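You operate a simulated robot arm through the tools that you are given. There is no shell and no other tool.

The job below is to be done with a simulated robot arm. You get a single attempt, and the scene is never put back.

## Task
Put things in order on the top of the spare bench. At the end: the white tub (marked "PINS") from the top of the spare bench stands where the white lamp stood; the white lamp from the top of the spare bench stands where the purple capsule stood; the green carrier from the top of the spare bench is on the white box (marked "FILTERS"); the purple capsule from the top of the spare bench stands where the green carrier stood; whatever was shut is shut again. Leave all else as you found it, and nothing knocked over.

Only the result counts: the job must be done as asked and must still hold three seconds after the hand-in. Knocking over, shifting, dropping, spilling or breaking anything else fails it.

## Robot
A 7-joint arm with a two-finger parallel gripper, fixed in place. Base frame: the origin is at the foot of the arm, x ahead of it, y to its left, z up; the work surface is at about z = 0. Readings come in mm, rad, newtons and seconds.
With the tool pointing down near the work surface it reaches from about 220 to 580 mm from the base axis. Its first joint turns from -1.152 to 1.152 rad. Payload 2.5 kg.
Tool frame: the origin (TCP) lies between the finger pads and is the grasp point; the fingertips stand 23 mm ahead of it; z points along the fingers, y is the line along which they close. The gripper opens to 94 mm. The fingers are 38 mm wide and 10 mm thick; the gripper's body (54 by 96 mm) begins 39 mm behind the TCP.
Orientation is that of the tool frame in the base frame, as a unit quaternion [w, x, y, z]. With the fingers straight down and closing along the base's y, the tool's x points along the base's -x, its y along +y and its z along -z.

## Interface
- The arm moves only by the tool play_rows. Its argument "series" is text: rows parted by semicolons, each of 7 numbers parted by spaces: the turn, a rotation vector about the tool's x, y, z in rad, then the shift along the tool's x, y, z in mm, then the gripper command, from -1 (shut) to 1 (fully open), values between in proportion. In form: rx ry rz dx dy dz grip; .... A call has 1 to 20 rows; each row is the pose to reach, as a shift and turn from the pose commanded when the call began, along the tool's axes at that moment. Each row takes 0.2 s and may step no farther than 50 mm and 0.15 rad from the row before; otherwise, or with a gripper value out of range, the whole call is refused. Where a pose cannot be reached the arm comes as near as it can. A force on the tool above 40 N (or 10 N above the force at the start of the call, whichever is more), or a blocked arm, ends the call early, and 0.2 s more pass. Each finger travels about 108 mm/s and halts on what it meets, pressing with about 23 N; the grip force reading is that of the motor and also rises with nothing between the fingers. The clock runs only during rows and for 0.2 s after the last one: add rows that repeat a pose to give the fingers time. It gives the time, the measured TCP pose, the force on the tool (base axes), the opening and the grip force at its end, in the units of the frame above (readings bear some noise), with the torque about the TCP (base axes, N m) and any sound that the robot's microphone picked up.
- Cameras (640 x 400 px; columns grow to the right, rows downward): "scene" is fixed at [106.9, -398.7, 553.8]; the picture's right is [0.91, -0.42, 0.00], its down [-0.20, -0.44, -0.88] and it looks along [0.36, 0.80, -0.48] (base axes); focal length 366 px, centre (320, 200). "wrist" rides on the gripper at [86, 16, -74] in the tool frame; the picture's right is [-0.18, 0.98, 0.00], its down [-0.58, -0.11, -0.81] and it looks along [-0.79, -0.15, 0.59] (tool axes); focal length 243 px, centre (320, 200). There is no depth. A picture from a camera that has moved, and an enlarged one, comes with that camera's place and axes in the base frame and with its lens.
- snapshot(camera): a new picture of that camera. It takes no simulated time.
- inspect(camera, box): a new picture of the part [left, top, right, bottom] of that camera's present view, enlarged. It takes no simulated time.
- close_job(): hands the job in; it is judged then, once.

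Places have to be worked out from the pictures, the camera data and where the tool is seen. Open the gripper and draw the arm clear of the work before you hand the job in, unless the task says otherwise.

The tools are called after "Call:" by a JSON object that holds its "method" and its "body". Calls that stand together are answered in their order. play_rows: Moves the arm, as the interface text tells. Its arguments: {"type":"object","properties":{"series":{"type":"string"}},"required":["series"]} The other tools are called the same way: snapshot (camera) takes a picture; inspect (camera, box) takes an enlarged picture of a part of a camera's view; close_job () hands the job in.

At the start:

```text
time_s: 0.0
tool_pos: [194.0, 245.4, 251.7]
tool_rot: [0.0, 0.0, 1.0, -0.001]
force: [-0.6, -0.1, -0.3]
moment: [0.0, -0.04, -0.01]
opening: 94.2
grasp_force: 0.1
```

scene: 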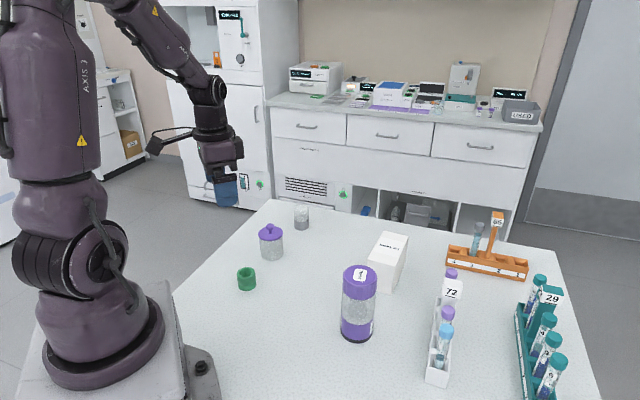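
wrist: 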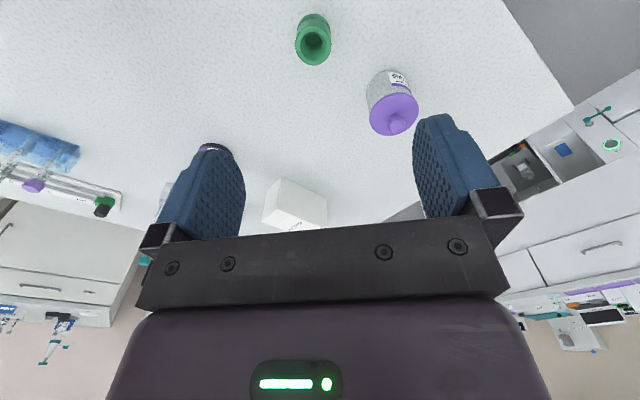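

I'll look closely at the scene before moving anything.

Call:
{"method": "inspect", "body": {"camera": "scene", "box": [220, 190, 420, 315]}}

Call:
{"method": "inspect", "body": {"camera": "scene", "box": [400, 200, 600, 400]}}

Call:
{"method": "inspect", "body": {"camera": "scene", "box": [260, 40, 560, 240]}}

Call:
{"method": "inspect", "body": {"camera": "scene", "box": [300, 220, 480, 400]}}

```text
3.20 times, centred on (320, 252) of scene
camera zoom: at [106.9, -398.7, 553.8], right [0.91, -0.42, 0.0], down [-0.2, -0.44, -0.88], along [0.36, 0.8, -0.48], focal length 1171 px, centre (320, 32)
```

zoom: 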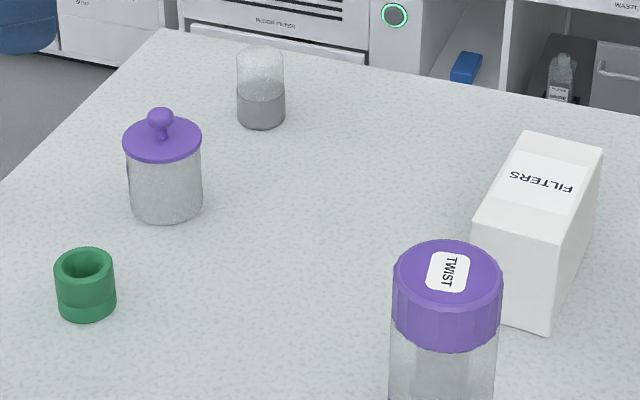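

```text
2.00 times, centred on (500, 300) of scene
camera zoom: at [106.9, -398.7, 553.8], right [0.91, -0.42, 0.0], down [-0.2, -0.44, -0.88], along [0.36, 0.8, -0.48], focal length 732 px, centre (-40, 0)
```

zoom: 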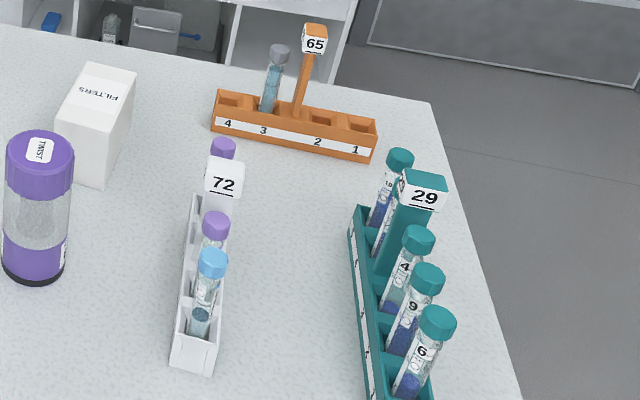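

```text
2.00 times, centred on (410, 140) of scene
camera zoom: at [106.9, -398.7, 553.8], right [0.91, -0.42, 0.0], down [-0.2, -0.44, -0.88], along [0.36, 0.8, -0.48], focal length 732 px, centre (140, 320)
```

zoom: 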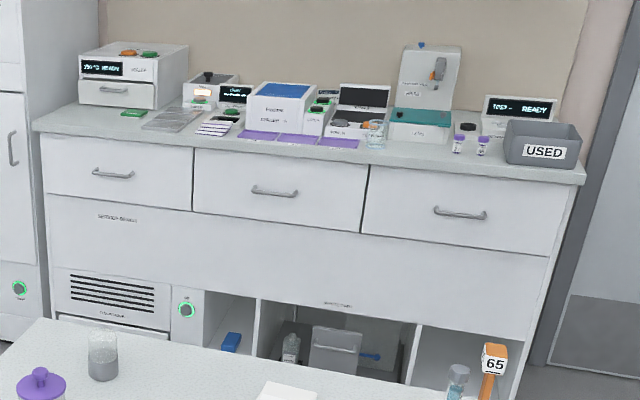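

```text
2.22 times, centred on (390, 310) of scene
camera zoom: at [106.9, -398.7, 553.8], right [0.91, -0.42, 0.0], down [-0.2, -0.44, -0.88], along [0.36, 0.8, -0.48], focal length 813 px, centre (164, -44)
```

zoom: 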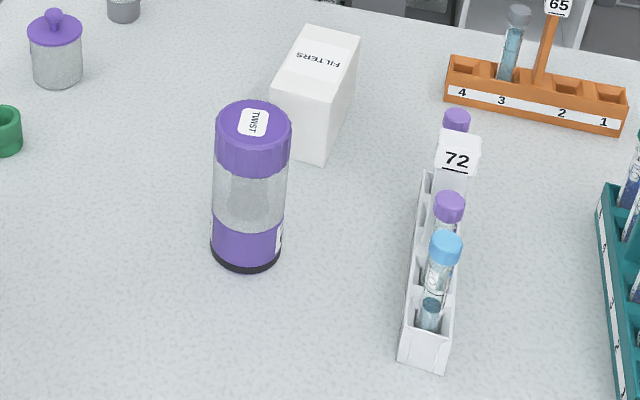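

The bench holds a green cup, a jar with a purple lid, a dome on a grey base, a "TWIST" capsule, the FILTERS box and the racks. Next I'll zoom in on the labels from both cameras.

Call:
{"method": "inspect", "body": {"camera": "wrist", "box": [270, 0, 450, 140]}}

Call:
{"method": "inspect", "body": {"camera": "wrist", "box": [240, 160, 400, 240]}}

Call:
{"method": "inspect", "body": {"camera": "scene", "box": [230, 195, 330, 300]}}

Call:
{"method": "inspect", "body": {"camera": "scene", "box": [330, 225, 420, 350]}}

Call:
{"method": "inspect", "body": {"camera": "wrist", "box": [0, 100, 160, 240]}}

```text
2.86 times, centred on (360, 70) of wrist
camera zoom: at [108.0, 260.9, 326.3], right [0.18, 0.98, 0.0], down [0.58, -0.11, 0.81], along [0.79, -0.15, -0.59], focal length 693 px, centre (206, 571)
```

zoom: 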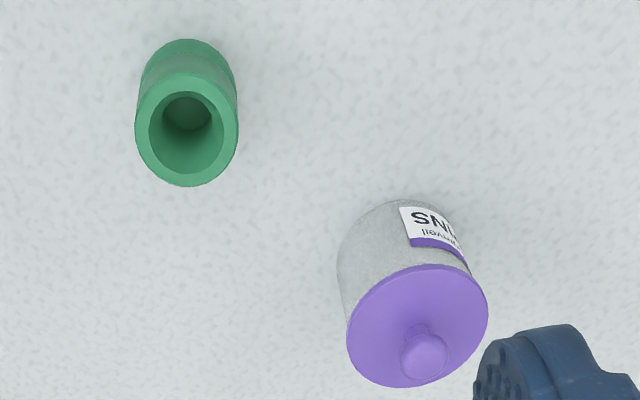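

```text
4.00 times, centred on (320, 200) of wrist
camera zoom: at [108.0, 260.9, 326.3], right [0.18, 0.98, 0.0], down [0.58, -0.11, 0.81], along [0.79, -0.15, -0.59], focal length 970 px, centre (320, 200)
```

zoom: 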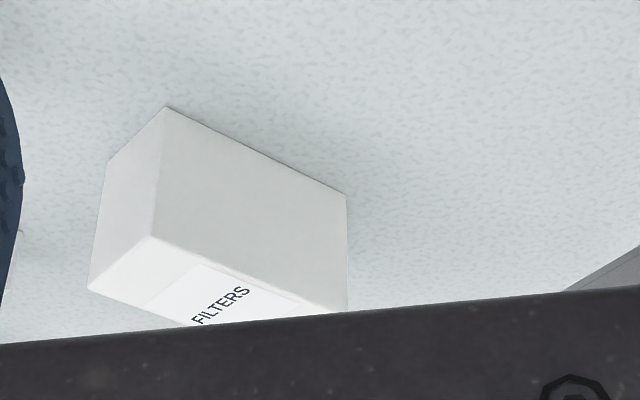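

```text
3.81 times, centred on (280, 248) of scene
camera zoom: at [106.9, -398.7, 553.8], right [0.91, -0.42, 0.0], down [-0.2, -0.44, -0.88], along [0.36, 0.8, -0.48], focal length 1394 px, centre (472, 19)
```

zoom: 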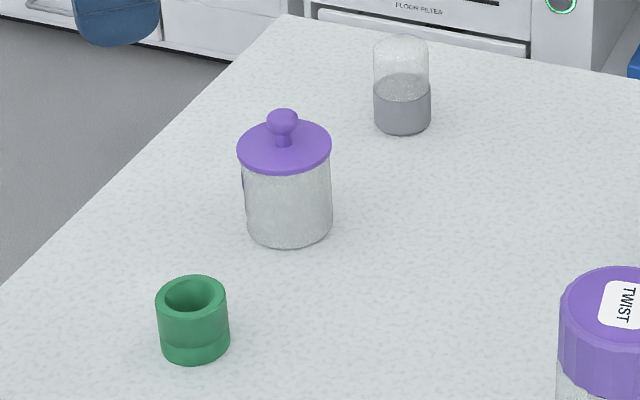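

```text
3.20 times, centred on (375, 288) of scene
camera zoom: at [106.9, -398.7, 553.8], right [0.91, -0.42, 0.0], down [-0.2, -0.44, -0.88], along [0.36, 0.8, -0.48], focal length 1171 px, centre (144, -80)
```

zoom: 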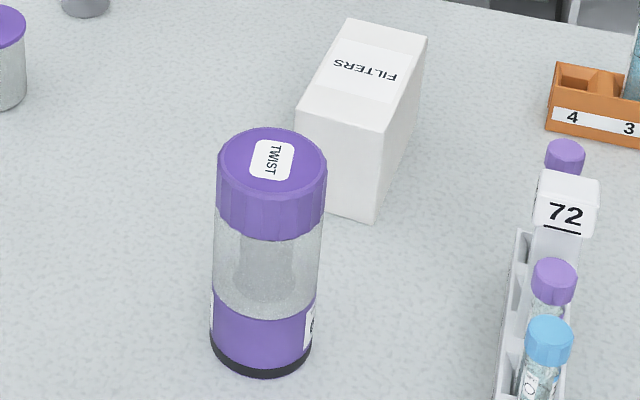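

```text
2.86 times, centred on (80, 170) of wrist
camera zoom: at [108.0, 260.9, 326.3], right [0.18, 0.98, 0.0], down [0.58, -0.11, 0.81], along [0.79, -0.15, -0.59], focal length 693 px, centre (1006, 286)
```

zoom: 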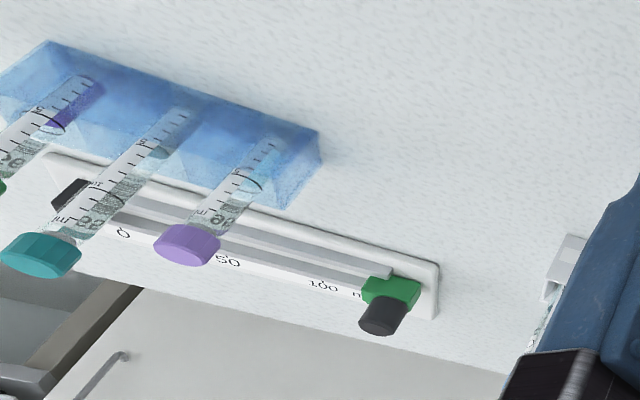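

The jar reads PINS, so it is the tub with a lift-off lid. The translucent dome on a base looks like the lamp, "TWIST" the capsule, and the green cup the carrier. My rough positions are lamp (419,405), tub (302,308), green (219,227), capsule (369,8) and box centre about (520,136). I'll raise the arm and look around to be sure nothing else matches.

Call:
{"method": "play_rows", "body": {"series": "0 0 0 0 0 -40 1; 0 0 0 0 0 -80 1; 0 0 0 -10 -45 -100 1; 0 0 0 -20 -90 -100 1; 0 0 0 -30 -135 -100 1; 0 0 0 -40 -180 -100 1; 0 0 0 -45 -220 -100 1; 0 0 0 -45 -245 -100 1; 0 0 0 -45 -245 -100 1"}}

Call:
{"method": "snapshot", "body": {"camera": "wrist"}}

Call:
{"method": "snapshot", "body": {"camera": "scene"}}

```text
refused: row 3 steps farther than a row can; nothing moved
```

```text
taken
camera wrist: at [108.0, 260.9, 326.3], right [0.18, 0.98, 0.0], down [0.58, -0.11, 0.81], along [0.79, -0.15, -0.59], focal length 243 px, centre (320, 200)
```

wrist: 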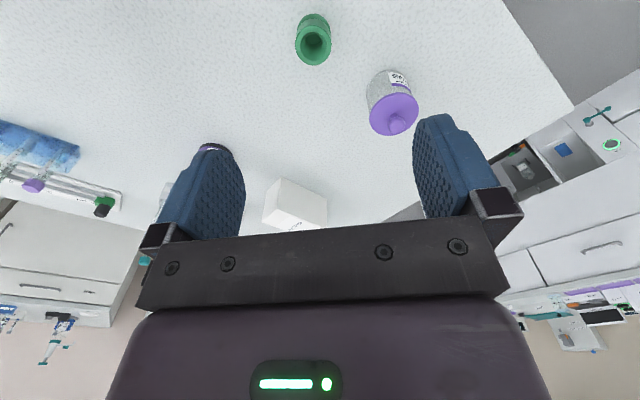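

```text
taken
```

scene: 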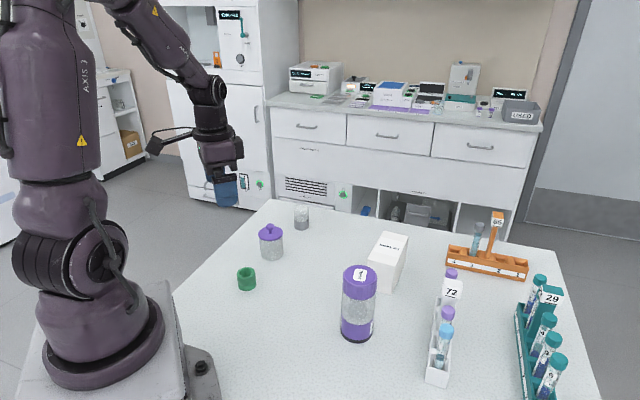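

The third row stepped too far, so nothing moved. I'll resend the survey move with smaller steps.

Call:
{"method": "play_rows", "body": {"series": "0 0 0 0 0 -40 1; 0 0 0 0 0 -80 1; 0 0 0 -8 -40 -100 1; 0 0 0 -16 -80 -100 1; 0 0 0 -24 -120 -100 1; 0 0 0 -32 -160 -100 1; 0 0 0 -40 -200 -100 1; 0 0 0 -45 -245 -100 1; 0 0 0 -45 -245 -100 1"}}

Call:
{"method": "snapshot", "body": {"camera": "wrist"}}

Call:
{"method": "snapshot", "body": {"camera": "scene"}}

```text
time_s: 2.0
tool_pos: [241.4, 1.2, 352.4]
tool_rot: [0.0, 0.0, 1.0, 0.0]
force: [-0.2, -0.3, -0.3]
moment: [0.02, -0.04, 0.01]
opening: 94.1
grasp_force: 0.0
```

```text
taken
camera wrist: at [154.1, 15.8, 426.0], right [0.18, 0.98, 0.0], down [0.58, -0.11, 0.81], along [0.79, -0.15, -0.59], focal length 243 px, centre (320, 200)
```

wrist: 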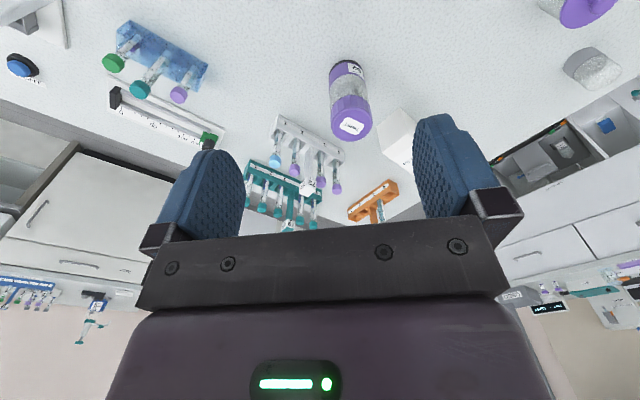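

```text
taken
```

scene: 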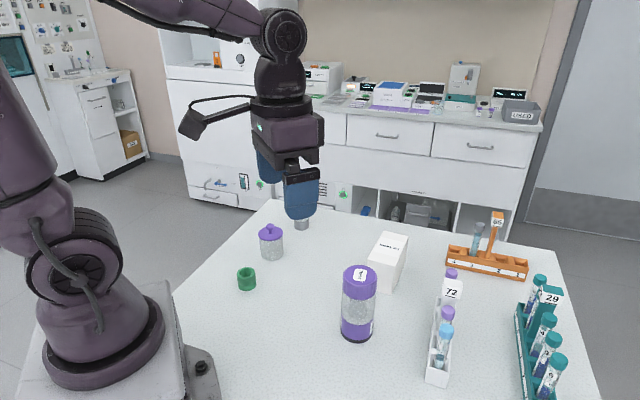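

On the right side of the bench I can now see a blue rack, a slide, a blue button and another object at the edge. I'll zoom in on those, and on the dome and tub.

Call:
{"method": "inspect", "body": {"camera": "wrist", "box": [0, 0, 230, 150]}}

Call:
{"method": "inspect", "body": {"camera": "wrist", "box": [520, 0, 640, 100]}}

Call:
{"method": "inspect", "body": {"camera": "wrist", "box": [300, 40, 440, 180]}}

```text
2.67 times, centred on (115, 75) of wrist
camera zoom: at [154.1, 15.8, 426.0], right [0.18, 0.98, 0.0], down [0.58, -0.11, 0.81], along [0.79, -0.15, -0.59], focal length 647 px, centre (867, 533)
```

zoom: 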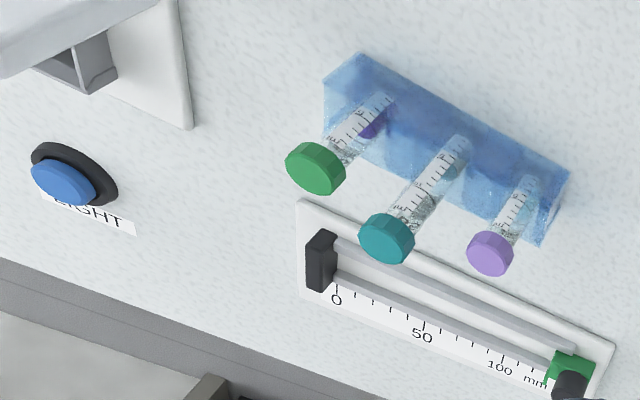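

```text
4.00 times, centred on (580, 50) of wrist
camera zoom: at [154.1, 15.8, 426.0], right [0.18, 0.98, 0.0], down [0.58, -0.11, 0.81], along [0.79, -0.15, -0.59], focal length 970 px, centre (-720, 800)
```

zoom: 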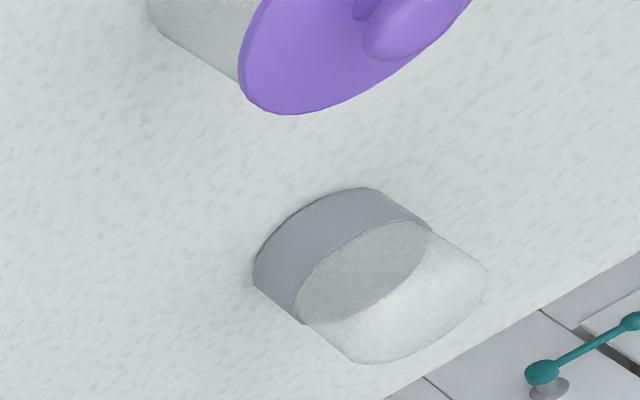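

```text
2.86 times, centred on (370, 110) of wrist
camera zoom: at [154.1, 15.8, 426.0], right [0.18, 0.98, 0.0], down [0.58, -0.11, 0.81], along [0.79, -0.15, -0.59], focal length 693 px, centre (177, 457)
```

zoom: 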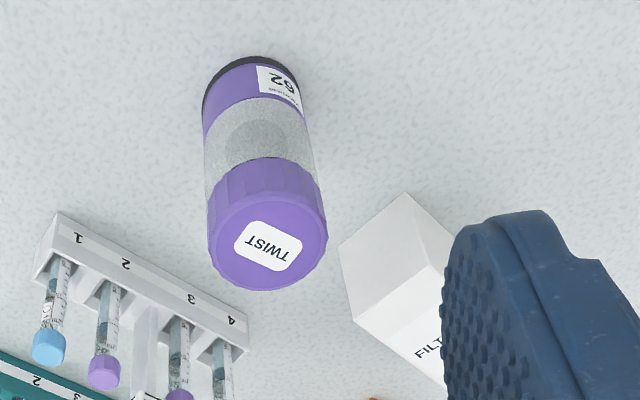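

The button on the right is labelled LIGHT, which fits the dome being the lamp. I'll also look at the unknown fixture at the right edge before acting, moving sideways at the same height.

Call:
{"method": "play_rows", "body": {"series": "0 0 0 8 -45 0 1; 0 0 0 16 -90 0 1; 0 0 0 24 -135 0 1; 0 0 0 32 -180 0 1; 0 0 0 40 -220 0 1; 0 0 0 40 -220 0 1"}}

Call:
{"method": "snapshot", "body": {"camera": "wrist"}}

Call:
{"method": "snapshot", "body": {"camera": "scene"}}

```text
time_s: 3.4
tool_pos: [198.5, -220.4, 349.3]
tool_rot: [0.0, 0.0, 1.0, 0.0]
force: [-0.1, -0.4, 0.1]
moment: [0.02, -0.01, 0.01]
opening: 93.9
grasp_force: 0.0
```

```text
taken
camera wrist: at [111.4, -204.7, 425.3], right [0.18, 0.98, 0.0], down [0.58, -0.11, 0.81], along [0.79, -0.15, -0.59], focal length 243 px, centre (320, 200)
```

wrist: 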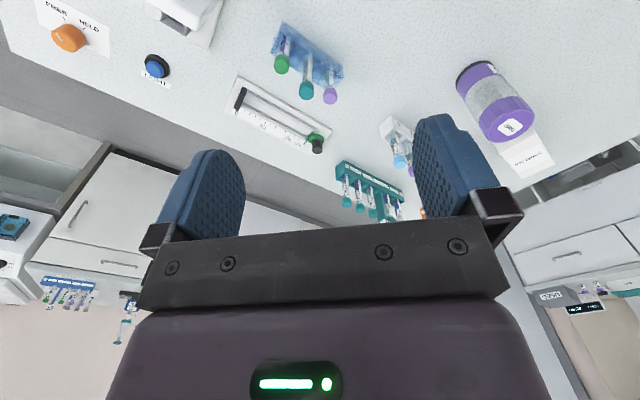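

```text
taken
```

scene: 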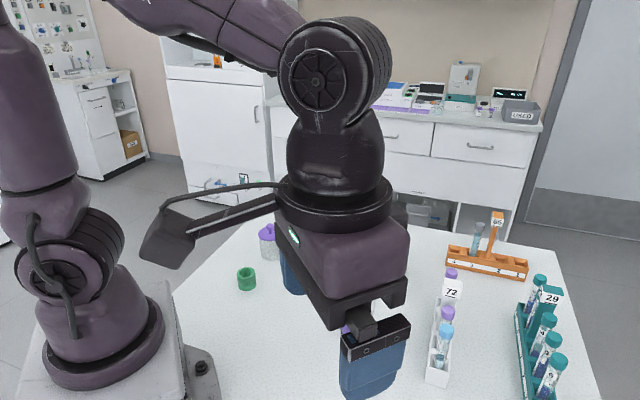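

Call:
{"method": "inspect", "body": {"camera": "wrist", "box": [20, 0, 240, 90]}}

Call:
{"method": "inspect", "body": {"camera": "wrist", "box": [440, 40, 570, 190]}}

```text
2.91 times, centred on (130, 45) of wrist
camera zoom: at [111.4, -204.7, 425.3], right [0.18, 0.98, 0.0], down [0.58, -0.11, 0.81], along [0.79, -0.15, -0.59], focal length 706 px, centre (873, 651)
```

zoom: 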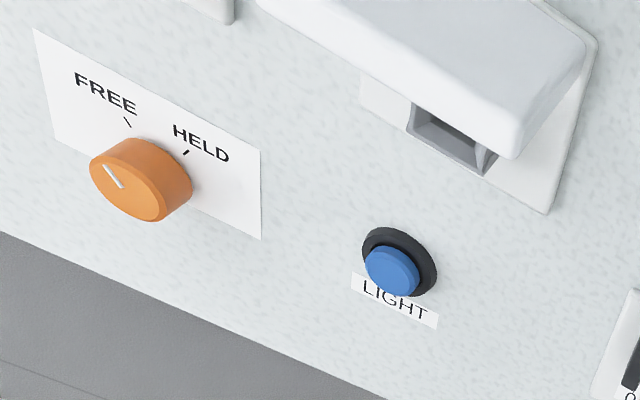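

```text
2.67 times, centred on (505, 115) of wrist
camera zoom: at [111.4, -204.7, 425.3], right [0.18, 0.98, 0.0], down [0.58, -0.11, 0.81], along [0.79, -0.15, -0.59], focal length 647 px, centre (-173, 427)
```

zoom: 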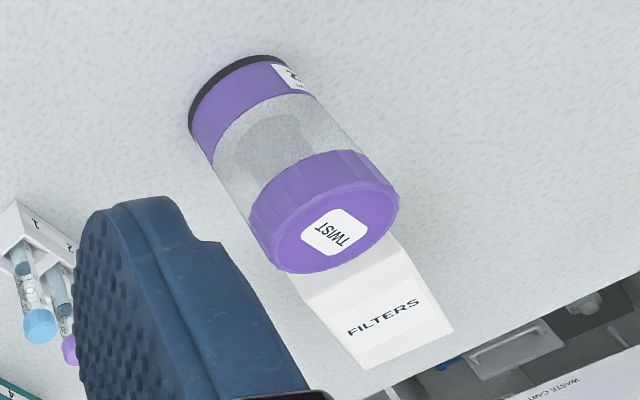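

There is also a FREE/HELD knob and a covered fixture at the right edge. I'll turn the wrist to see that area fully and confirm it isn't part of the job.

Call:
{"method": "play_rows", "body": {"series": "0 0 0.14 0 0 0 1; 0 0 0.28 0 0 0 1; 0 0 0.42 0 0 0 1; 0 0 0.56 0 0 0 1; 0 0 0.7 0 0 0 1; 0 0 0.84 0 0 0 1; 0 0 0.98 0 0 0 1; 0 0 0.98 0 0 0 1"}}

Call:
{"method": "snapshot", "body": {"camera": "wrist"}}

```text
time_s: 5.2
tool_pos: [199.0, -220.2, 351.5]
tool_rot: [0.0, 0.472, 0.882, 0.0]
force: [0.6, -0.4, -0.7]
moment: [-0.06, 0.04, 0.0]
opening: 93.7
grasp_force: 0.0
```

```text
taken
camera wrist: at [164.5, -139.9, 426.8], right [0.92, 0.39, 0.0], down [0.23, -0.54, 0.81], along [0.32, -0.74, -0.59], focal length 243 px, centre (320, 200)
```

wrist: 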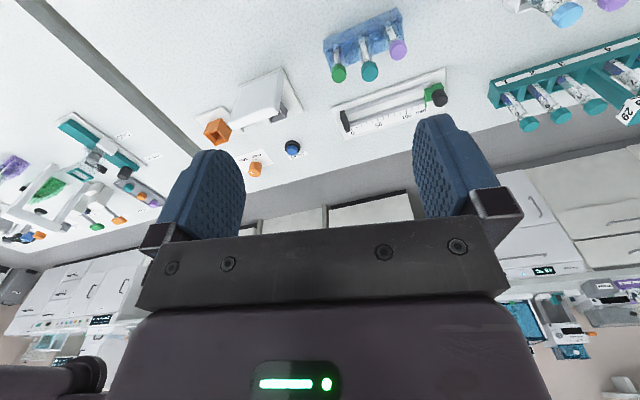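

Call:
{"method": "inspect", "body": {"camera": "wrist", "box": [180, 50, 320, 190]}}

Call:
{"method": "inspect", "body": {"camera": "wrist", "box": [0, 100, 190, 250]}}

```text
2.86 times, centred on (250, 120) of wrist
camera zoom: at [164.5, -139.9, 426.8], right [0.92, 0.39, 0.0], down [0.23, -0.54, 0.81], along [0.32, -0.74, -0.59], focal length 693 px, centre (520, 429)
```

zoom: 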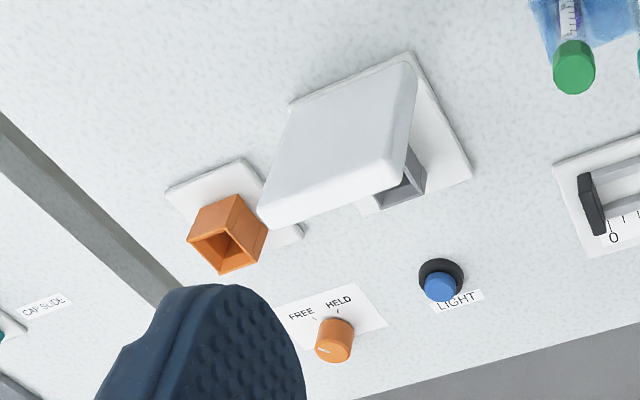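

```text
2.67 times, centred on (95, 175) of wrist
camera zoom: at [164.5, -139.9, 426.8], right [0.92, 0.39, 0.0], down [0.23, -0.54, 0.81], along [0.32, -0.74, -0.59], focal length 647 px, centre (920, 267)
```

zoom: 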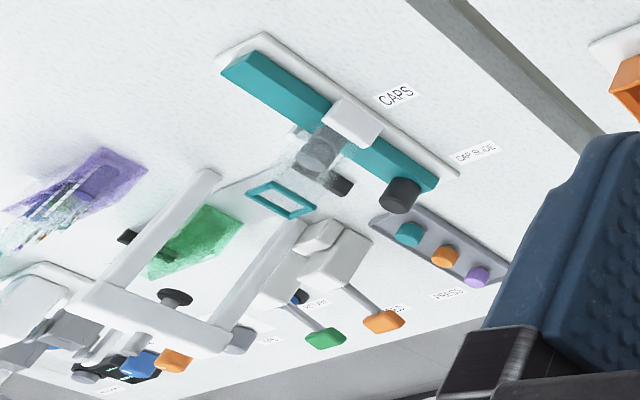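

Everything at the right edge is a fixed control or fixture, with no second lamp. Triangulating both cameras gives:
- carrier about (219,233), 34 mm tall
- tub about (305.5,319.5), lid near z 56 and knob near 80
- box centre about (517.5,135), 77 mm high

I'll turn the wrist back and hover above the carrier.

Call:
{"method": "play_rows", "body": {"series": "0 0 -0.14 0 0 0 1; 0 0 -0.28 0 0 0 1; 0 0 -0.42 0 0 0 1; 0 0 -0.56 0 0 0 1; 0 0 -0.7 0 0 0 1; 0 0 -0.84 0 0 0 1; 0 0 -0.98 0 0 0 1; 0 0 -0.98 0 0 0 1"}}

Call:
{"method": "play_rows", "body": {"series": "0 0 0 -9 45 0 1; 0 0 0 -18 90 0 1; 0 0 0 -27 135 0 1; 0 0 0 -36 180 0 1; 0 0 0 -46 220 0 1; 0 0 0 -41 265 0 1; 0 0 0 -36 310 0 1; 0 0 0 -31 355 0 1; 0 0 0 -26 400 0 1; 0 0 0 -21 440 0 1; 0 0 0 -20 453 0 1; 0 0 0 -20 453 45 1; 0 0 0 -20 453 90 1; 0 0 0 -20 453 135 1; 0 0 0 -20 453 180 1; 0 0 0 -20 453 180 1"}}

Call:
{"method": "snapshot", "body": {"camera": "wrist"}}

Call:
{"method": "snapshot", "body": {"camera": "scene"}}

```text
time_s: 7.0
tool_pos: [198.6, -220.1, 352.2]
tool_rot: [-0.001, -0.001, 1.0, -0.001]
force: [-1.4, -0.8, 0.2]
moment: [0.01, 0.03, 0.01]
opening: 94.0
grasp_force: 0.0
```

```text
time_s: 10.4
tool_pos: [220.0, 231.9, 169.9]
tool_rot: [0.0, 0.001, 1.0, 0.0]
force: [0.4, 0.2, -0.7]
moment: [-0.05, 0.02, 0.01]
opening: 93.9
grasp_force: 0.1
```

```text
taken
camera wrist: at [133.3, 247.3, 245.2], right [0.18, 0.98, 0.0], down [0.58, -0.11, 0.81], along [0.79, -0.15, -0.59], focal length 243 px, centre (320, 200)
```

wrist: 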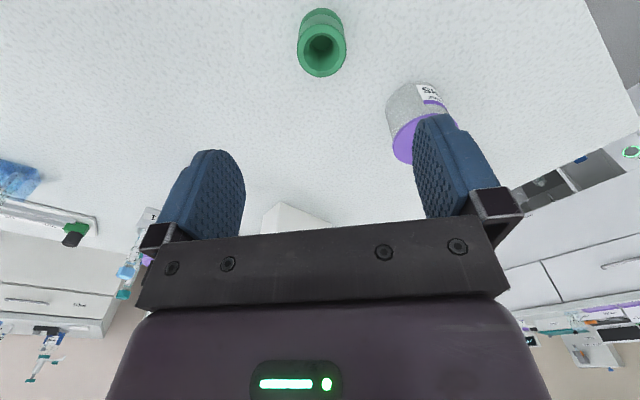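

```text
taken
```

scene: 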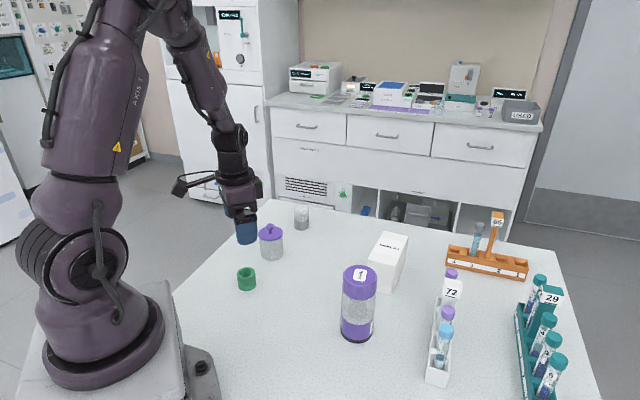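

The carrier is on the tool axis (column ~320). I'll zoom in on it and on the tub to measure the remaining offset.

Call:
{"method": "inspect", "body": {"camera": "wrist", "box": [280, 0, 370, 90]}}

Call:
{"method": "inspect", "body": {"camera": "wrist", "box": [370, 70, 480, 180]}}

```text
4.44 times, centred on (325, 45) of wrist
camera zoom: at [133.3, 247.3, 245.2], right [0.18, 0.98, 0.0], down [0.58, -0.11, 0.81], along [0.79, -0.15, -0.59], focal length 1078 px, centre (298, 889)
```

zoom: 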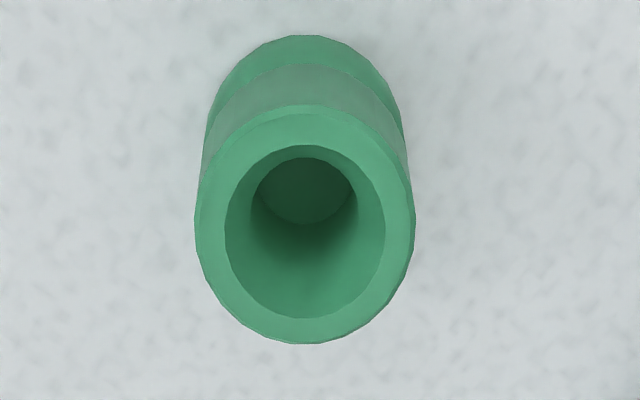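

```text
3.64 times, centred on (425, 125) of wrist
camera zoom: at [133.3, 247.3, 245.2], right [0.18, 0.98, 0.0], down [0.58, -0.11, 0.81], along [0.79, -0.15, -0.59], focal length 882 px, centre (-62, 473)
```

zoom: 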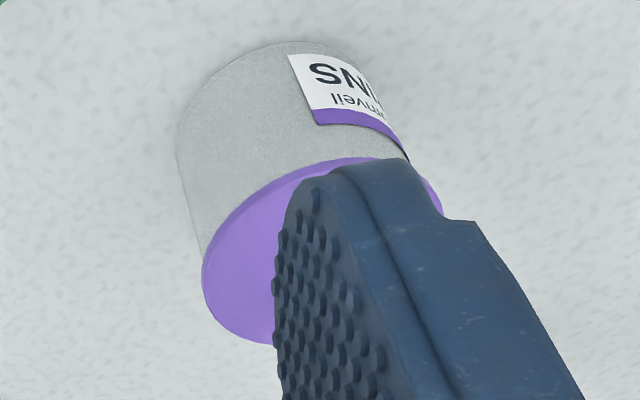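

The carrier sits within about 2 mm of the tool axis and is about 39.5 mm across. I'll correct for that, go down to TCP z of about 27, and close on it.

Call:
{"method": "play_rows", "body": {"series": "0 0 0 1 1.5 45 1; 0 0 0 1 1.5 90 1; 0 0 0 1 1.5 125 1; 0 0 0 1 1.5 144 1; 0 0 0 1 1.5 144 1"}}

Call:
{"method": "snapshot", "body": {"camera": "wrist"}}

Call:
{"method": "inspect", "body": {"camera": "scene", "box": [180, 180, 340, 310]}}

```text
time_s: 11.6
tool_pos: [220.5, 233.2, 27.6]
tool_rot: [0.0, 0.001, 1.0, 0.0]
force: [-0.4, -1.4, 0.4]
moment: [0.04, 0.0, 0.0]
opening: 94.1
grasp_force: 0.1
```

```text
taken
camera wrist: at [133.0, 250.3, 102.9], right [0.18, 0.98, 0.0], down [0.58, -0.11, 0.81], along [0.79, -0.15, -0.59], focal length 243 px, centre (320, 200)
```

wrist: 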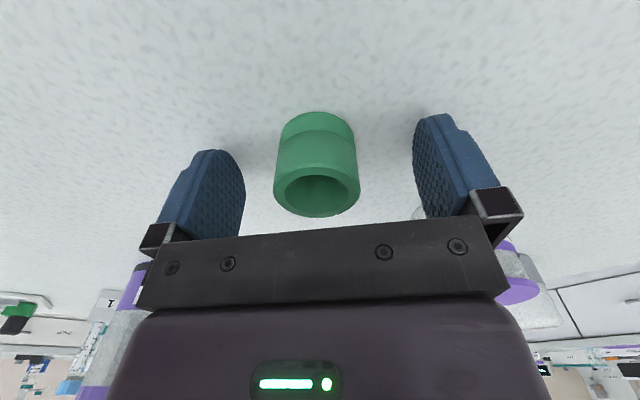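

```text
3.08 times, centred on (260, 245) of scene
camera zoom: at [106.9, -398.7, 553.8], right [0.91, -0.42, 0.0], down [-0.2, -0.44, -0.88], along [0.36, 0.8, -0.48], focal length 1126 px, centre (505, 62)
```

zoom: 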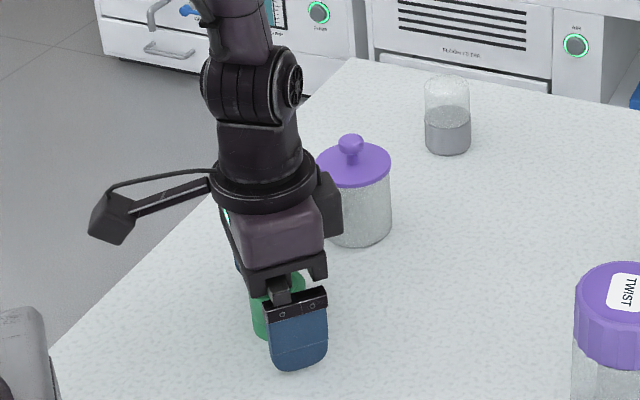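

The carrier is centred between the fingers. I'll close the gripper and lift gently.

Call:
{"method": "play_rows", "body": {"series": "0 0 0 0 0 0 -1; 0 0 0 0 0 0 -1; 0 0 0 0 0 0 -1; 0 0 0 0 0 0 -1"}}

Call:
{"method": "play_rows", "body": {"series": "0 0 0 0 0 -10 -1; 0 0 0 0 0 -30 -1; 0 0 0 0 0 -30 -1"}}

Call:
{"method": "snapshot", "body": {"camera": "wrist"}}

```text
time_s: 12.6
tool_pos: [219.3, 235.4, 28.3]
tool_rot: [-0.001, 0.0, 1.0, 0.0]
force: [0.5, -0.8, -0.9]
moment: [0.04, -0.03, 0.0]
opening: 39.0
grasp_force: 22.7
```

```text
time_s: 13.4
tool_pos: [219.7, 233.6, 57.0]
tool_rot: [0.0, 0.0, 1.0, 0.0]
force: [0.1, -0.5, 0.2]
moment: [0.0, 0.04, -0.01]
opening: 38.1
grasp_force: 23.3
```

```text
taken
camera wrist: at [132.1, 249.9, 132.8], right [0.18, 0.98, 0.0], down [0.58, -0.11, 0.81], along [0.79, -0.15, -0.59], focal length 243 px, centre (320, 200)
```

wrist: 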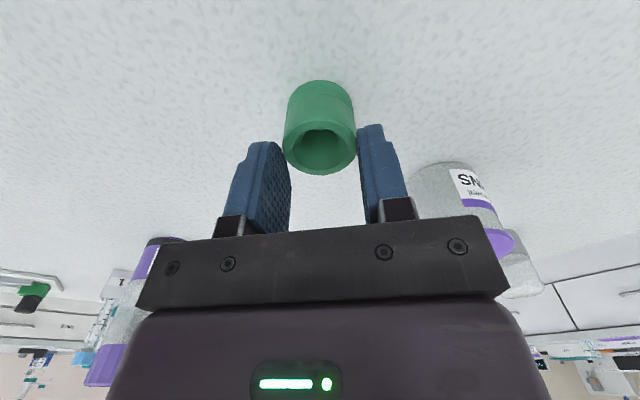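

The opening reads 38 mm, but the carrier sits lower in the picture than before. I'll check whether it was lifted or slipped.

Call:
{"method": "inspect", "body": {"camera": "scene", "box": [200, 200, 330, 310]}}

Call:
{"method": "inspect", "body": {"camera": "wrist", "box": [220, 60, 420, 240]}}

```text
3.64 times, centred on (265, 255) of scene
camera zoom: at [106.9, -398.7, 553.8], right [0.91, -0.42, 0.0], down [-0.2, -0.44, -0.88], along [0.36, 0.8, -0.48], focal length 1331 px, centre (520, 0)
```

zoom: 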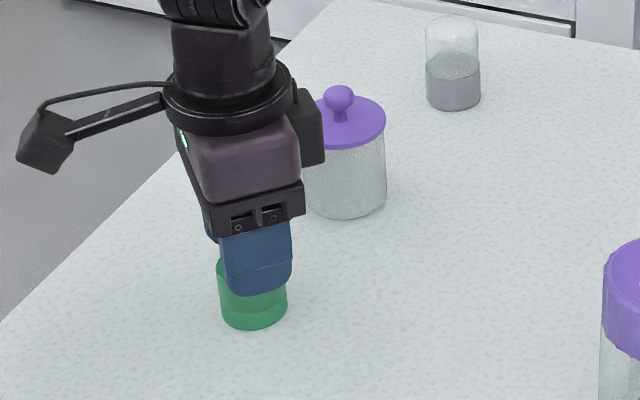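

```text
2.22 times, centred on (320, 150) of wrist
camera zoom: at [132.1, 249.9, 132.8], right [0.18, 0.98, 0.0], down [0.58, -0.11, 0.81], along [0.79, -0.15, -0.59], focal length 539 px, centre (320, 311)
```

zoom: 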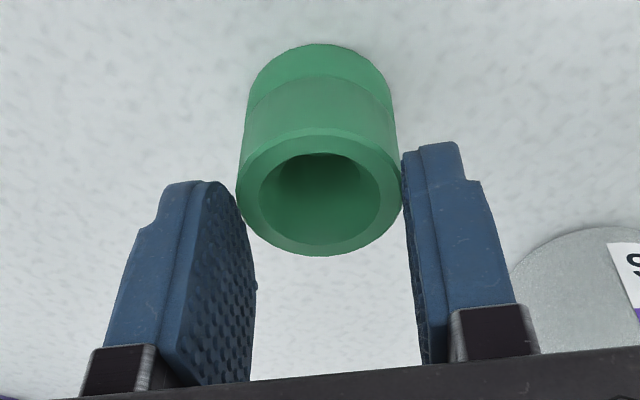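

The carrier stayed on the table at z≈34 and the fingers slid up to its rim, so it resisted the lift. I'll open, lower again, re-grip and raise only a few mm while watching the force.

Call:
{"method": "play_rows", "body": {"series": "0 0 0 0 0 0 0.6; 0 0 0 0 0 0 0.6; 0 0 0 0 0 15 0.6; 0 0 0 0 0 31 0.6; 0 0 0 0 0 31 0.6; 0 0 0 0 0 31 -1; 0 0 0 0 0 31 -1; 0 0 0 0 0 31 -1; 0 0 0 0 0 31 -1; 0 0 0 0 0 31 -1"}}

Call:
{"method": "play_rows", "body": {"series": "0 0 0 0 0 -2 -1"}}

Call:
{"method": "play_rows", "body": {"series": "0 0 0 0 0 -2 -1"}}

Call:
{"method": "snapshot", "body": {"camera": "wrist"}}

```text
time_s: 15.6
tool_pos: [218.3, 234.4, 27.1]
tool_rot: [0.0, 0.0, 1.0, 0.0]
force: [-0.6, -0.7, -0.4]
moment: [-0.02, -0.01, 0.01]
opening: 39.0
grasp_force: 22.5
```

```text
time_s: 16.0
tool_pos: [218.4, 234.9, 28.8]
tool_rot: [-0.001, -0.001, 1.0, 0.0]
force: [0.5, 0.8, -1.6]
moment: [-0.04, 0.01, 0.0]
opening: 39.0
grasp_force: 23.2
```

```text
time_s: 16.4
tool_pos: [218.6, 235.2, 31.0]
tool_rot: [0.0, 0.0, 1.0, 0.0]
force: [-1.0, 1.2, -0.3]
moment: [-0.02, 0.0, 0.01]
opening: 38.7
grasp_force: 22.9
```

```text
taken
camera wrist: at [131.9, 250.5, 105.2], right [0.18, 0.98, 0.0], down [0.58, -0.11, 0.81], along [0.79, -0.15, -0.59], focal length 243 px, centre (320, 200)
```

wrist: 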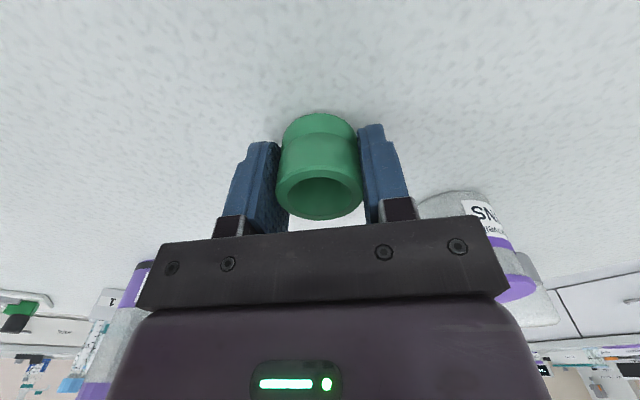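

The picture shows the carrier rising with the tool this time, and there's no pull on the force reading. I'll continue lifting slowly.

Call:
{"method": "play_rows", "body": {"series": "0 0 0 0 0 -2 -1; 0 0 0 0 0 -4 -1; 0 0 0 0 0 -6 -1; 0 0 0 0 0 -8 -1; 0 0 0 0 0 -10 -1; 0 0 0 0 0 -12 -1; 0 0 0 0 0 -14 -1; 0 0 0 0 0 -16 -1"}}

Call:
{"method": "snapshot", "body": {"camera": "wrist"}}

Call:
{"method": "inspect", "body": {"camera": "scene", "box": [200, 200, 330, 310]}}

```text
time_s: 18.2
tool_pos: [218.5, 233.5, 44.4]
tool_rot: [0.0, 0.0, 1.0, 0.0]
force: [-0.2, 0.1, -0.4]
moment: [0.0, 0.02, -0.03]
opening: 38.8
grasp_force: 23.1
```

```text
taken
camera wrist: at [132.0, 249.3, 121.3], right [0.18, 0.98, 0.0], down [0.58, -0.11, 0.81], along [0.79, -0.15, -0.59], focal length 243 px, centre (320, 200)
```

wrist: 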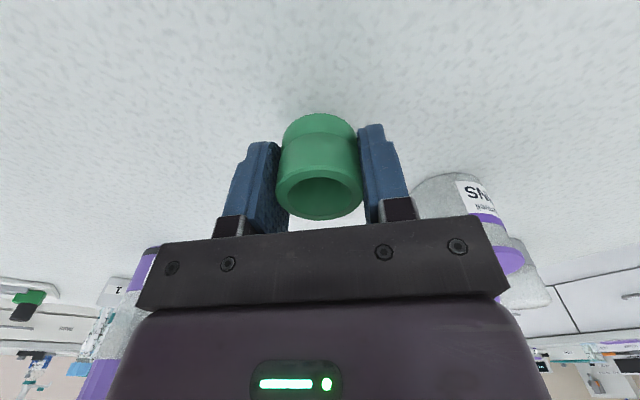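

```text
3.64 times, centred on (265, 255) of scene
camera zoom: at [106.9, -398.7, 553.8], right [0.91, -0.42, 0.0], down [-0.2, -0.44, -0.88], along [0.36, 0.8, -0.48], focal length 1331 px, centre (520, 0)
```

zoom: 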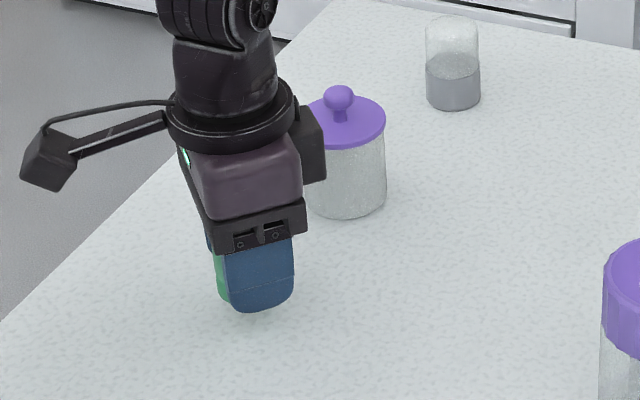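

The carrier is now held about 20 mm above the table and isn't creeping. I'll raise it further in moderate steps and check the grip again.

Call:
{"method": "play_rows", "body": {"series": "0 0 0 0 0 -4 -1; 0 0 0 0 0 -10 -1; 0 0 0 0 0 -18 -1; 0 0 0 0 0 -28 -1; 0 0 0 0 0 -38 -1; 0 0 0 0 0 -48 -1; 0 0 0 0 0 -58 -1; 0 0 0 0 0 -68 -1; 0 0 0 0 0 -78 -1; 0 0 0 0 0 -88 -1; 0 0 0 0 0 -98 -1; 0 0 0 0 0 -105 -1; 0 0 0 0 0 -110 -1; 0 0 0 0 0 -110 -1"}}

Call:
{"method": "snapshot", "body": {"camera": "wrist"}}

```text
time_s: 21.2
tool_pos: [217.6, 235.0, 156.1]
tool_rot: [0.0, 0.0, 1.0, -0.001]
force: [0.4, -0.4, -1.2]
moment: [-0.02, 0.02, 0.0]
opening: 39.0
grasp_force: 22.9
```

```text
taken
camera wrist: at [131.3, 250.4, 231.0], right [0.18, 0.98, 0.0], down [0.58, -0.11, 0.81], along [0.79, -0.15, -0.59], focal length 243 px, centre (320, 200)
```

wrist: 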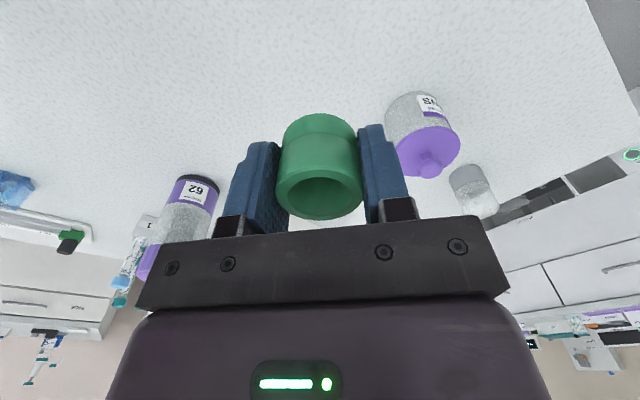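

The grip is steady. This view also shows the tub and lamp clearly, so I'll zoom in to refine their positions before moving on.

Call:
{"method": "inspect", "body": {"camera": "wrist", "box": [380, 80, 510, 230]}}

Call:
{"method": "inspect", "body": {"camera": "scene", "box": [280, 190, 330, 240]}}

```text
2.67 times, centred on (445, 155) of wrist
camera zoom: at [131.3, 250.4, 231.0], right [0.18, 0.98, 0.0], down [0.58, -0.11, 0.81], along [0.79, -0.15, -0.59], focal length 647 px, centre (-13, 320)
```

zoom: 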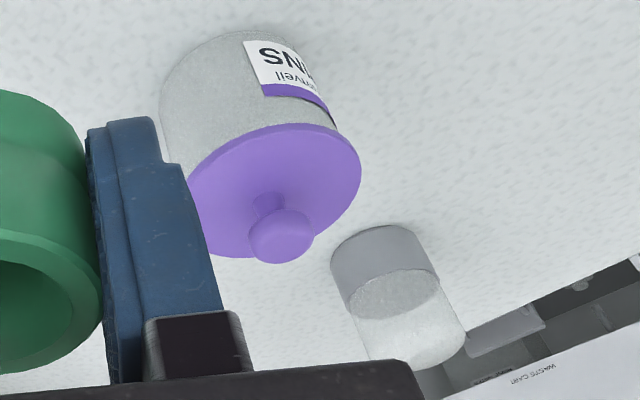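

```text
8.00 times, centred on (305, 215) of scene
camera zoom: at [106.9, -398.7, 553.8], right [0.91, -0.42, 0.0], down [-0.2, -0.44, -0.88], along [0.36, 0.8, -0.48], focal length 2928 px, centre (440, 80)
```

zoom: 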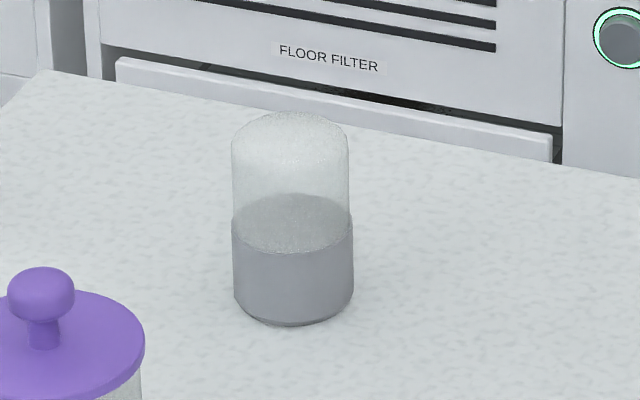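

From this view the lamp is about (417,404), 42 mm across and about 59 mm tall, and the tub is about (307,321). I'll carry the carrier across to above the box centre at z of about 156, with a smooth ramp.

Call:
{"method": "play_rows", "body": {"series": "0 0 0 -3 -1 0 -1; 0 0 0 -9 -3 0 -1; 0 0 0 -18 -6 0 -1; 0 0 0 -30 -10 0 -1; 0 0 0 -45 -15 0 -1; 0 0 0 -60 -20 0 -1; 0 0 0 -78 -26 0 -1; 0 0 0 -96 -32 0 -1; 0 0 0 -114 -38 0 -1; 0 0 0 -132 -44 0 -1; 0 0 0 -150 -50 0 -1; 0 0 0 -168 -56 0 -1; 0 0 0 -186 -62 0 -1; 0 0 0 -204 -68 0 -1; 0 0 0 -222 -74 0 -1; 0 0 0 -240 -80 0 -1; 0 0 0 -258 -86 0 -1; 0 0 0 -275.5 -92 0 -1; 0 0 0 -290.5 -97 0 -1; 0 0 0 -299.5 -100 0 -1"}}

Call:
{"method": "snapshot", "body": {"camera": "wrist"}}

Call:
{"method": "snapshot", "body": {"camera": "scene"}}

```text
time_s: 25.4
tool_pos: [518.3, 133.9, 156.6]
tool_rot: [0.0, 0.0, 1.0, 0.0]
force: [-0.1, 0.4, -0.8]
moment: [0.01, 0.0, -0.01]
opening: 38.9
grasp_force: 23.6
```

```text
taken
camera wrist: at [431.3, 149.8, 230.8], right [0.18, 0.98, 0.0], down [0.58, -0.11, 0.81], along [0.79, -0.15, -0.59], focal length 243 px, centre (320, 200)
```

wrist: 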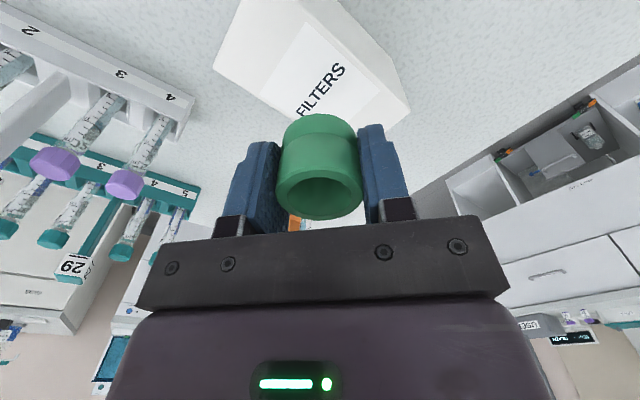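

```text
taken
```

scene: 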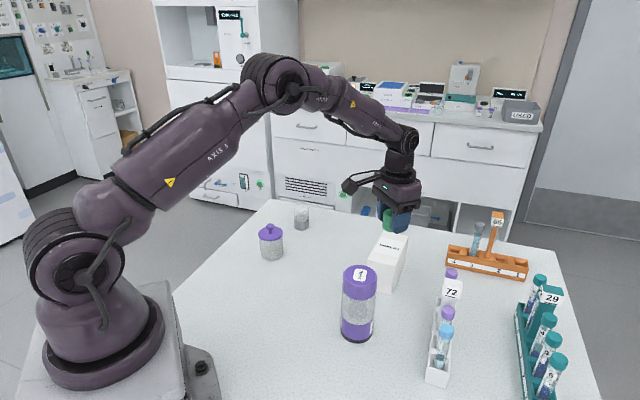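

The carrier is above the box. I'll measure the box top from this close view before lowering.

Call:
{"method": "inspect", "body": {"camera": "wrist", "box": [200, 0, 430, 144]}}

Call:
{"method": "inspect", "body": {"camera": "scene", "box": [340, 160, 450, 300]}}

```text
2.78 times, centred on (315, 72) of wrist
camera zoom: at [431.3, 149.8, 230.8], right [0.18, 0.98, 0.0], down [0.58, -0.11, 0.81], along [0.79, -0.15, -0.59], focal length 674 px, centre (334, 556)
```

zoom: 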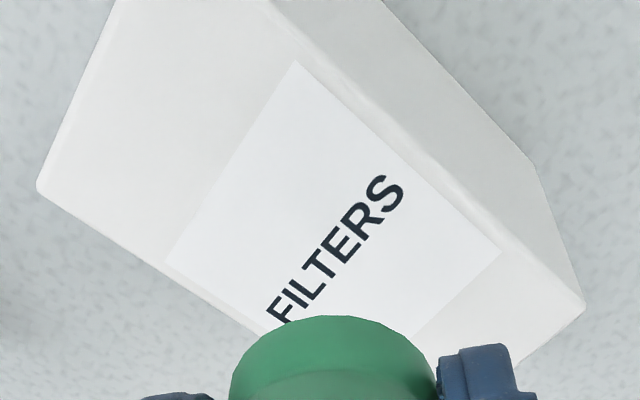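

```text
2.86 times, centred on (395, 230) of scene
camera zoom: at [106.9, -398.7, 553.8], right [0.91, -0.42, 0.0], down [-0.2, -0.44, -0.88], along [0.36, 0.8, -0.48], focal length 1046 px, centre (106, 114)
```

zoom: 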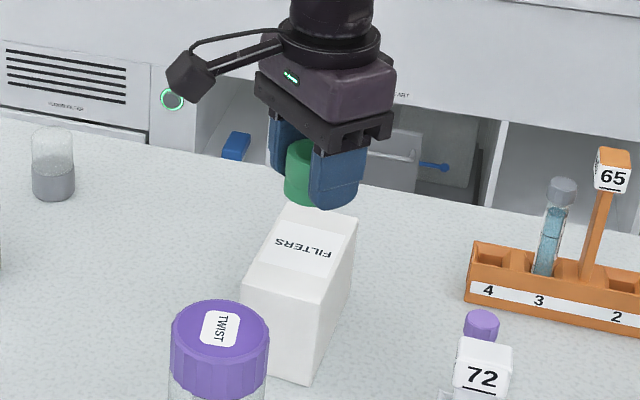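

The box top comes out at about 77 mm, so contact is expected near TCP z 104. I'll lower to about 110 first, then go down in small steps watching the force.

Call:
{"method": "play_rows", "body": {"series": "0 0 0 0 0 5 -1; 0 0 0 0 0 12 -1; 0 0 0 0 0 20 -1; 0 0 0 0 0 28 -1; 0 0 0 0 0 36 -1; 0 0 0 0 0 42 -1; 0 0 0 0 0 46 -1; 0 0 0 0 0 46 -1"}}

Call:
{"method": "snapshot", "body": {"camera": "wrist"}}

Call:
{"method": "inspect", "body": {"camera": "scene", "box": [350, 180, 450, 280]}}

```text
time_s: 27.2
tool_pos: [518.9, 134.3, 110.9]
tool_rot: [0.0, 0.0, 1.0, 0.0]
force: [0.9, 0.3, -0.6]
moment: [0.01, 0.01, 0.02]
opening: 39.0
grasp_force: 22.5
```

```text
taken
camera wrist: at [431.7, 149.7, 185.3], right [0.18, 0.98, 0.0], down [0.58, -0.11, 0.81], along [0.79, -0.15, -0.59], focal length 243 px, centre (320, 200)
```

wrist: 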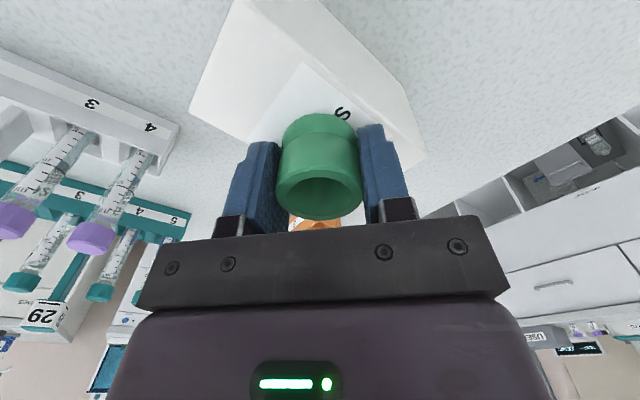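

```text
4.00 times, centred on (400, 230) of scene
camera zoom: at [106.9, -398.7, 553.8], right [0.91, -0.42, 0.0], down [-0.2, -0.44, -0.88], along [0.36, 0.8, -0.48], focal length 1464 px, centre (0, 80)
```

zoom: 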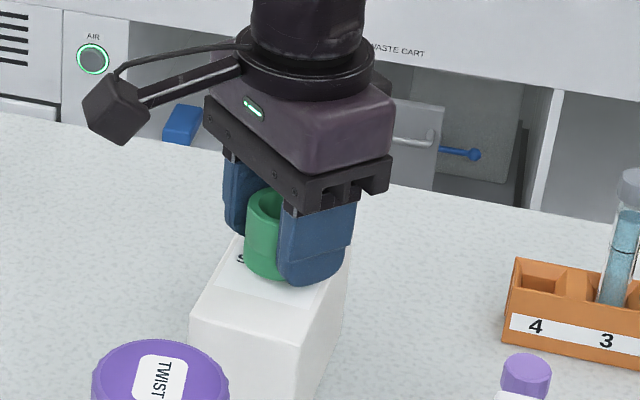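

The carrier is centred over the box and just above it. I'll lower in 1 mm rows and check the force.

Call:
{"method": "play_rows", "body": {"series": "0 0 0 0 0 1 -1; 0 0 0 0 0 2 -1; 0 0 0 0 0 3 -1; 0 0 0 0 0 4 -1; 0 0 0 0 0 5 -1"}}

Call:
{"method": "play_rows", "body": {"series": "0 0 0 0 0 0.7 -1; 0 0 0 0 0 1.4 -1"}}

```text
time_s: 28.4
tool_pos: [519.6, 135.1, 105.3]
tool_rot: [0.0, 0.0, 1.0, 0.0]
force: [-3.6, -0.2, 8.1]
moment: [0.0, 0.1, 0.0]
opening: 38.8
grasp_force: 22.8
```

```text
time_s: 29.0
tool_pos: [519.2, 134.7, 104.3]
tool_rot: [0.001, 0.0, 1.0, 0.001]
force: [-4.5, 0.1, 21.2]
moment: [-0.06, 0.12, -0.02]
opening: 39.0
grasp_force: 23.1
```

Contact is made, at 8 N and then 21 N. I'll back off about 2 mm to unload, then open.

Call:
{"method": "play_rows", "body": {"series": "0 0 0 0 0 -1 -1; 0 0 0 0 0 -1.9 -1; 0 0 0 0 0 -1.9 -1"}}

Call:
{"method": "play_rows", "body": {"series": "0 0 0 0 0 0 -0.1; 0 0 0 0 0 0 0.1; 0 0 0 0 0 0 0.4; 0 0 0 0 0 0 0.7; 0 0 0 0 0 0 0.7"}}

Call:
{"method": "snapshot", "body": {"camera": "wrist"}}

Call:
{"method": "inspect", "body": {"camera": "scene", "box": [350, 180, 450, 280]}}

```text
time_s: 29.8
tool_pos: [519.1, 135.1, 104.8]
tool_rot: [0.0, 0.0, 1.0, 0.0]
force: [3.7, 0.3, 10.0]
moment: [0.01, -0.16, 0.0]
opening: 39.1
grasp_force: 22.8
```

```text
time_s: 31.0
tool_pos: [519.6, 134.4, 105.7]
tool_rot: [0.001, 0.0, 1.0, 0.001]
force: [-0.8, -0.1, 0.4]
moment: [0.02, -0.02, 0.02]
opening: 79.9
grasp_force: 0.1
```

```text
taken
camera wrist: at [431.9, 150.5, 180.5], right [0.18, 0.98, 0.0], down [0.58, -0.11, 0.81], along [0.79, -0.15, -0.59], focal length 243 px, centre (320, 200)
```

wrist: 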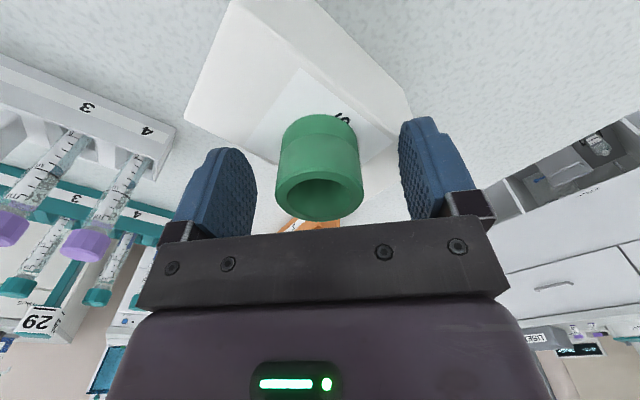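

```text
4.00 times, centred on (400, 230) of scene
camera zoom: at [106.9, -398.7, 553.8], right [0.91, -0.42, 0.0], down [-0.2, -0.44, -0.88], along [0.36, 0.8, -0.48], focal length 1464 px, centre (0, 80)
```

zoom: 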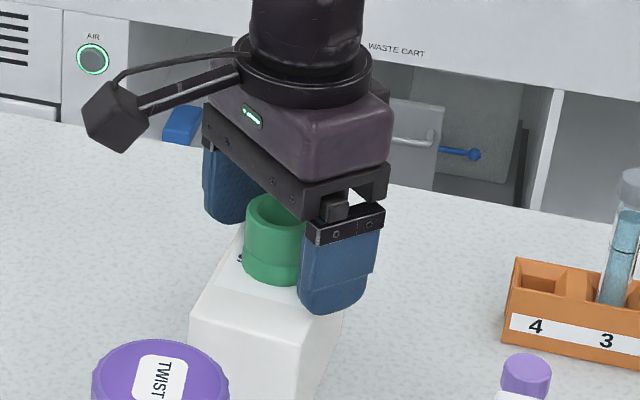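

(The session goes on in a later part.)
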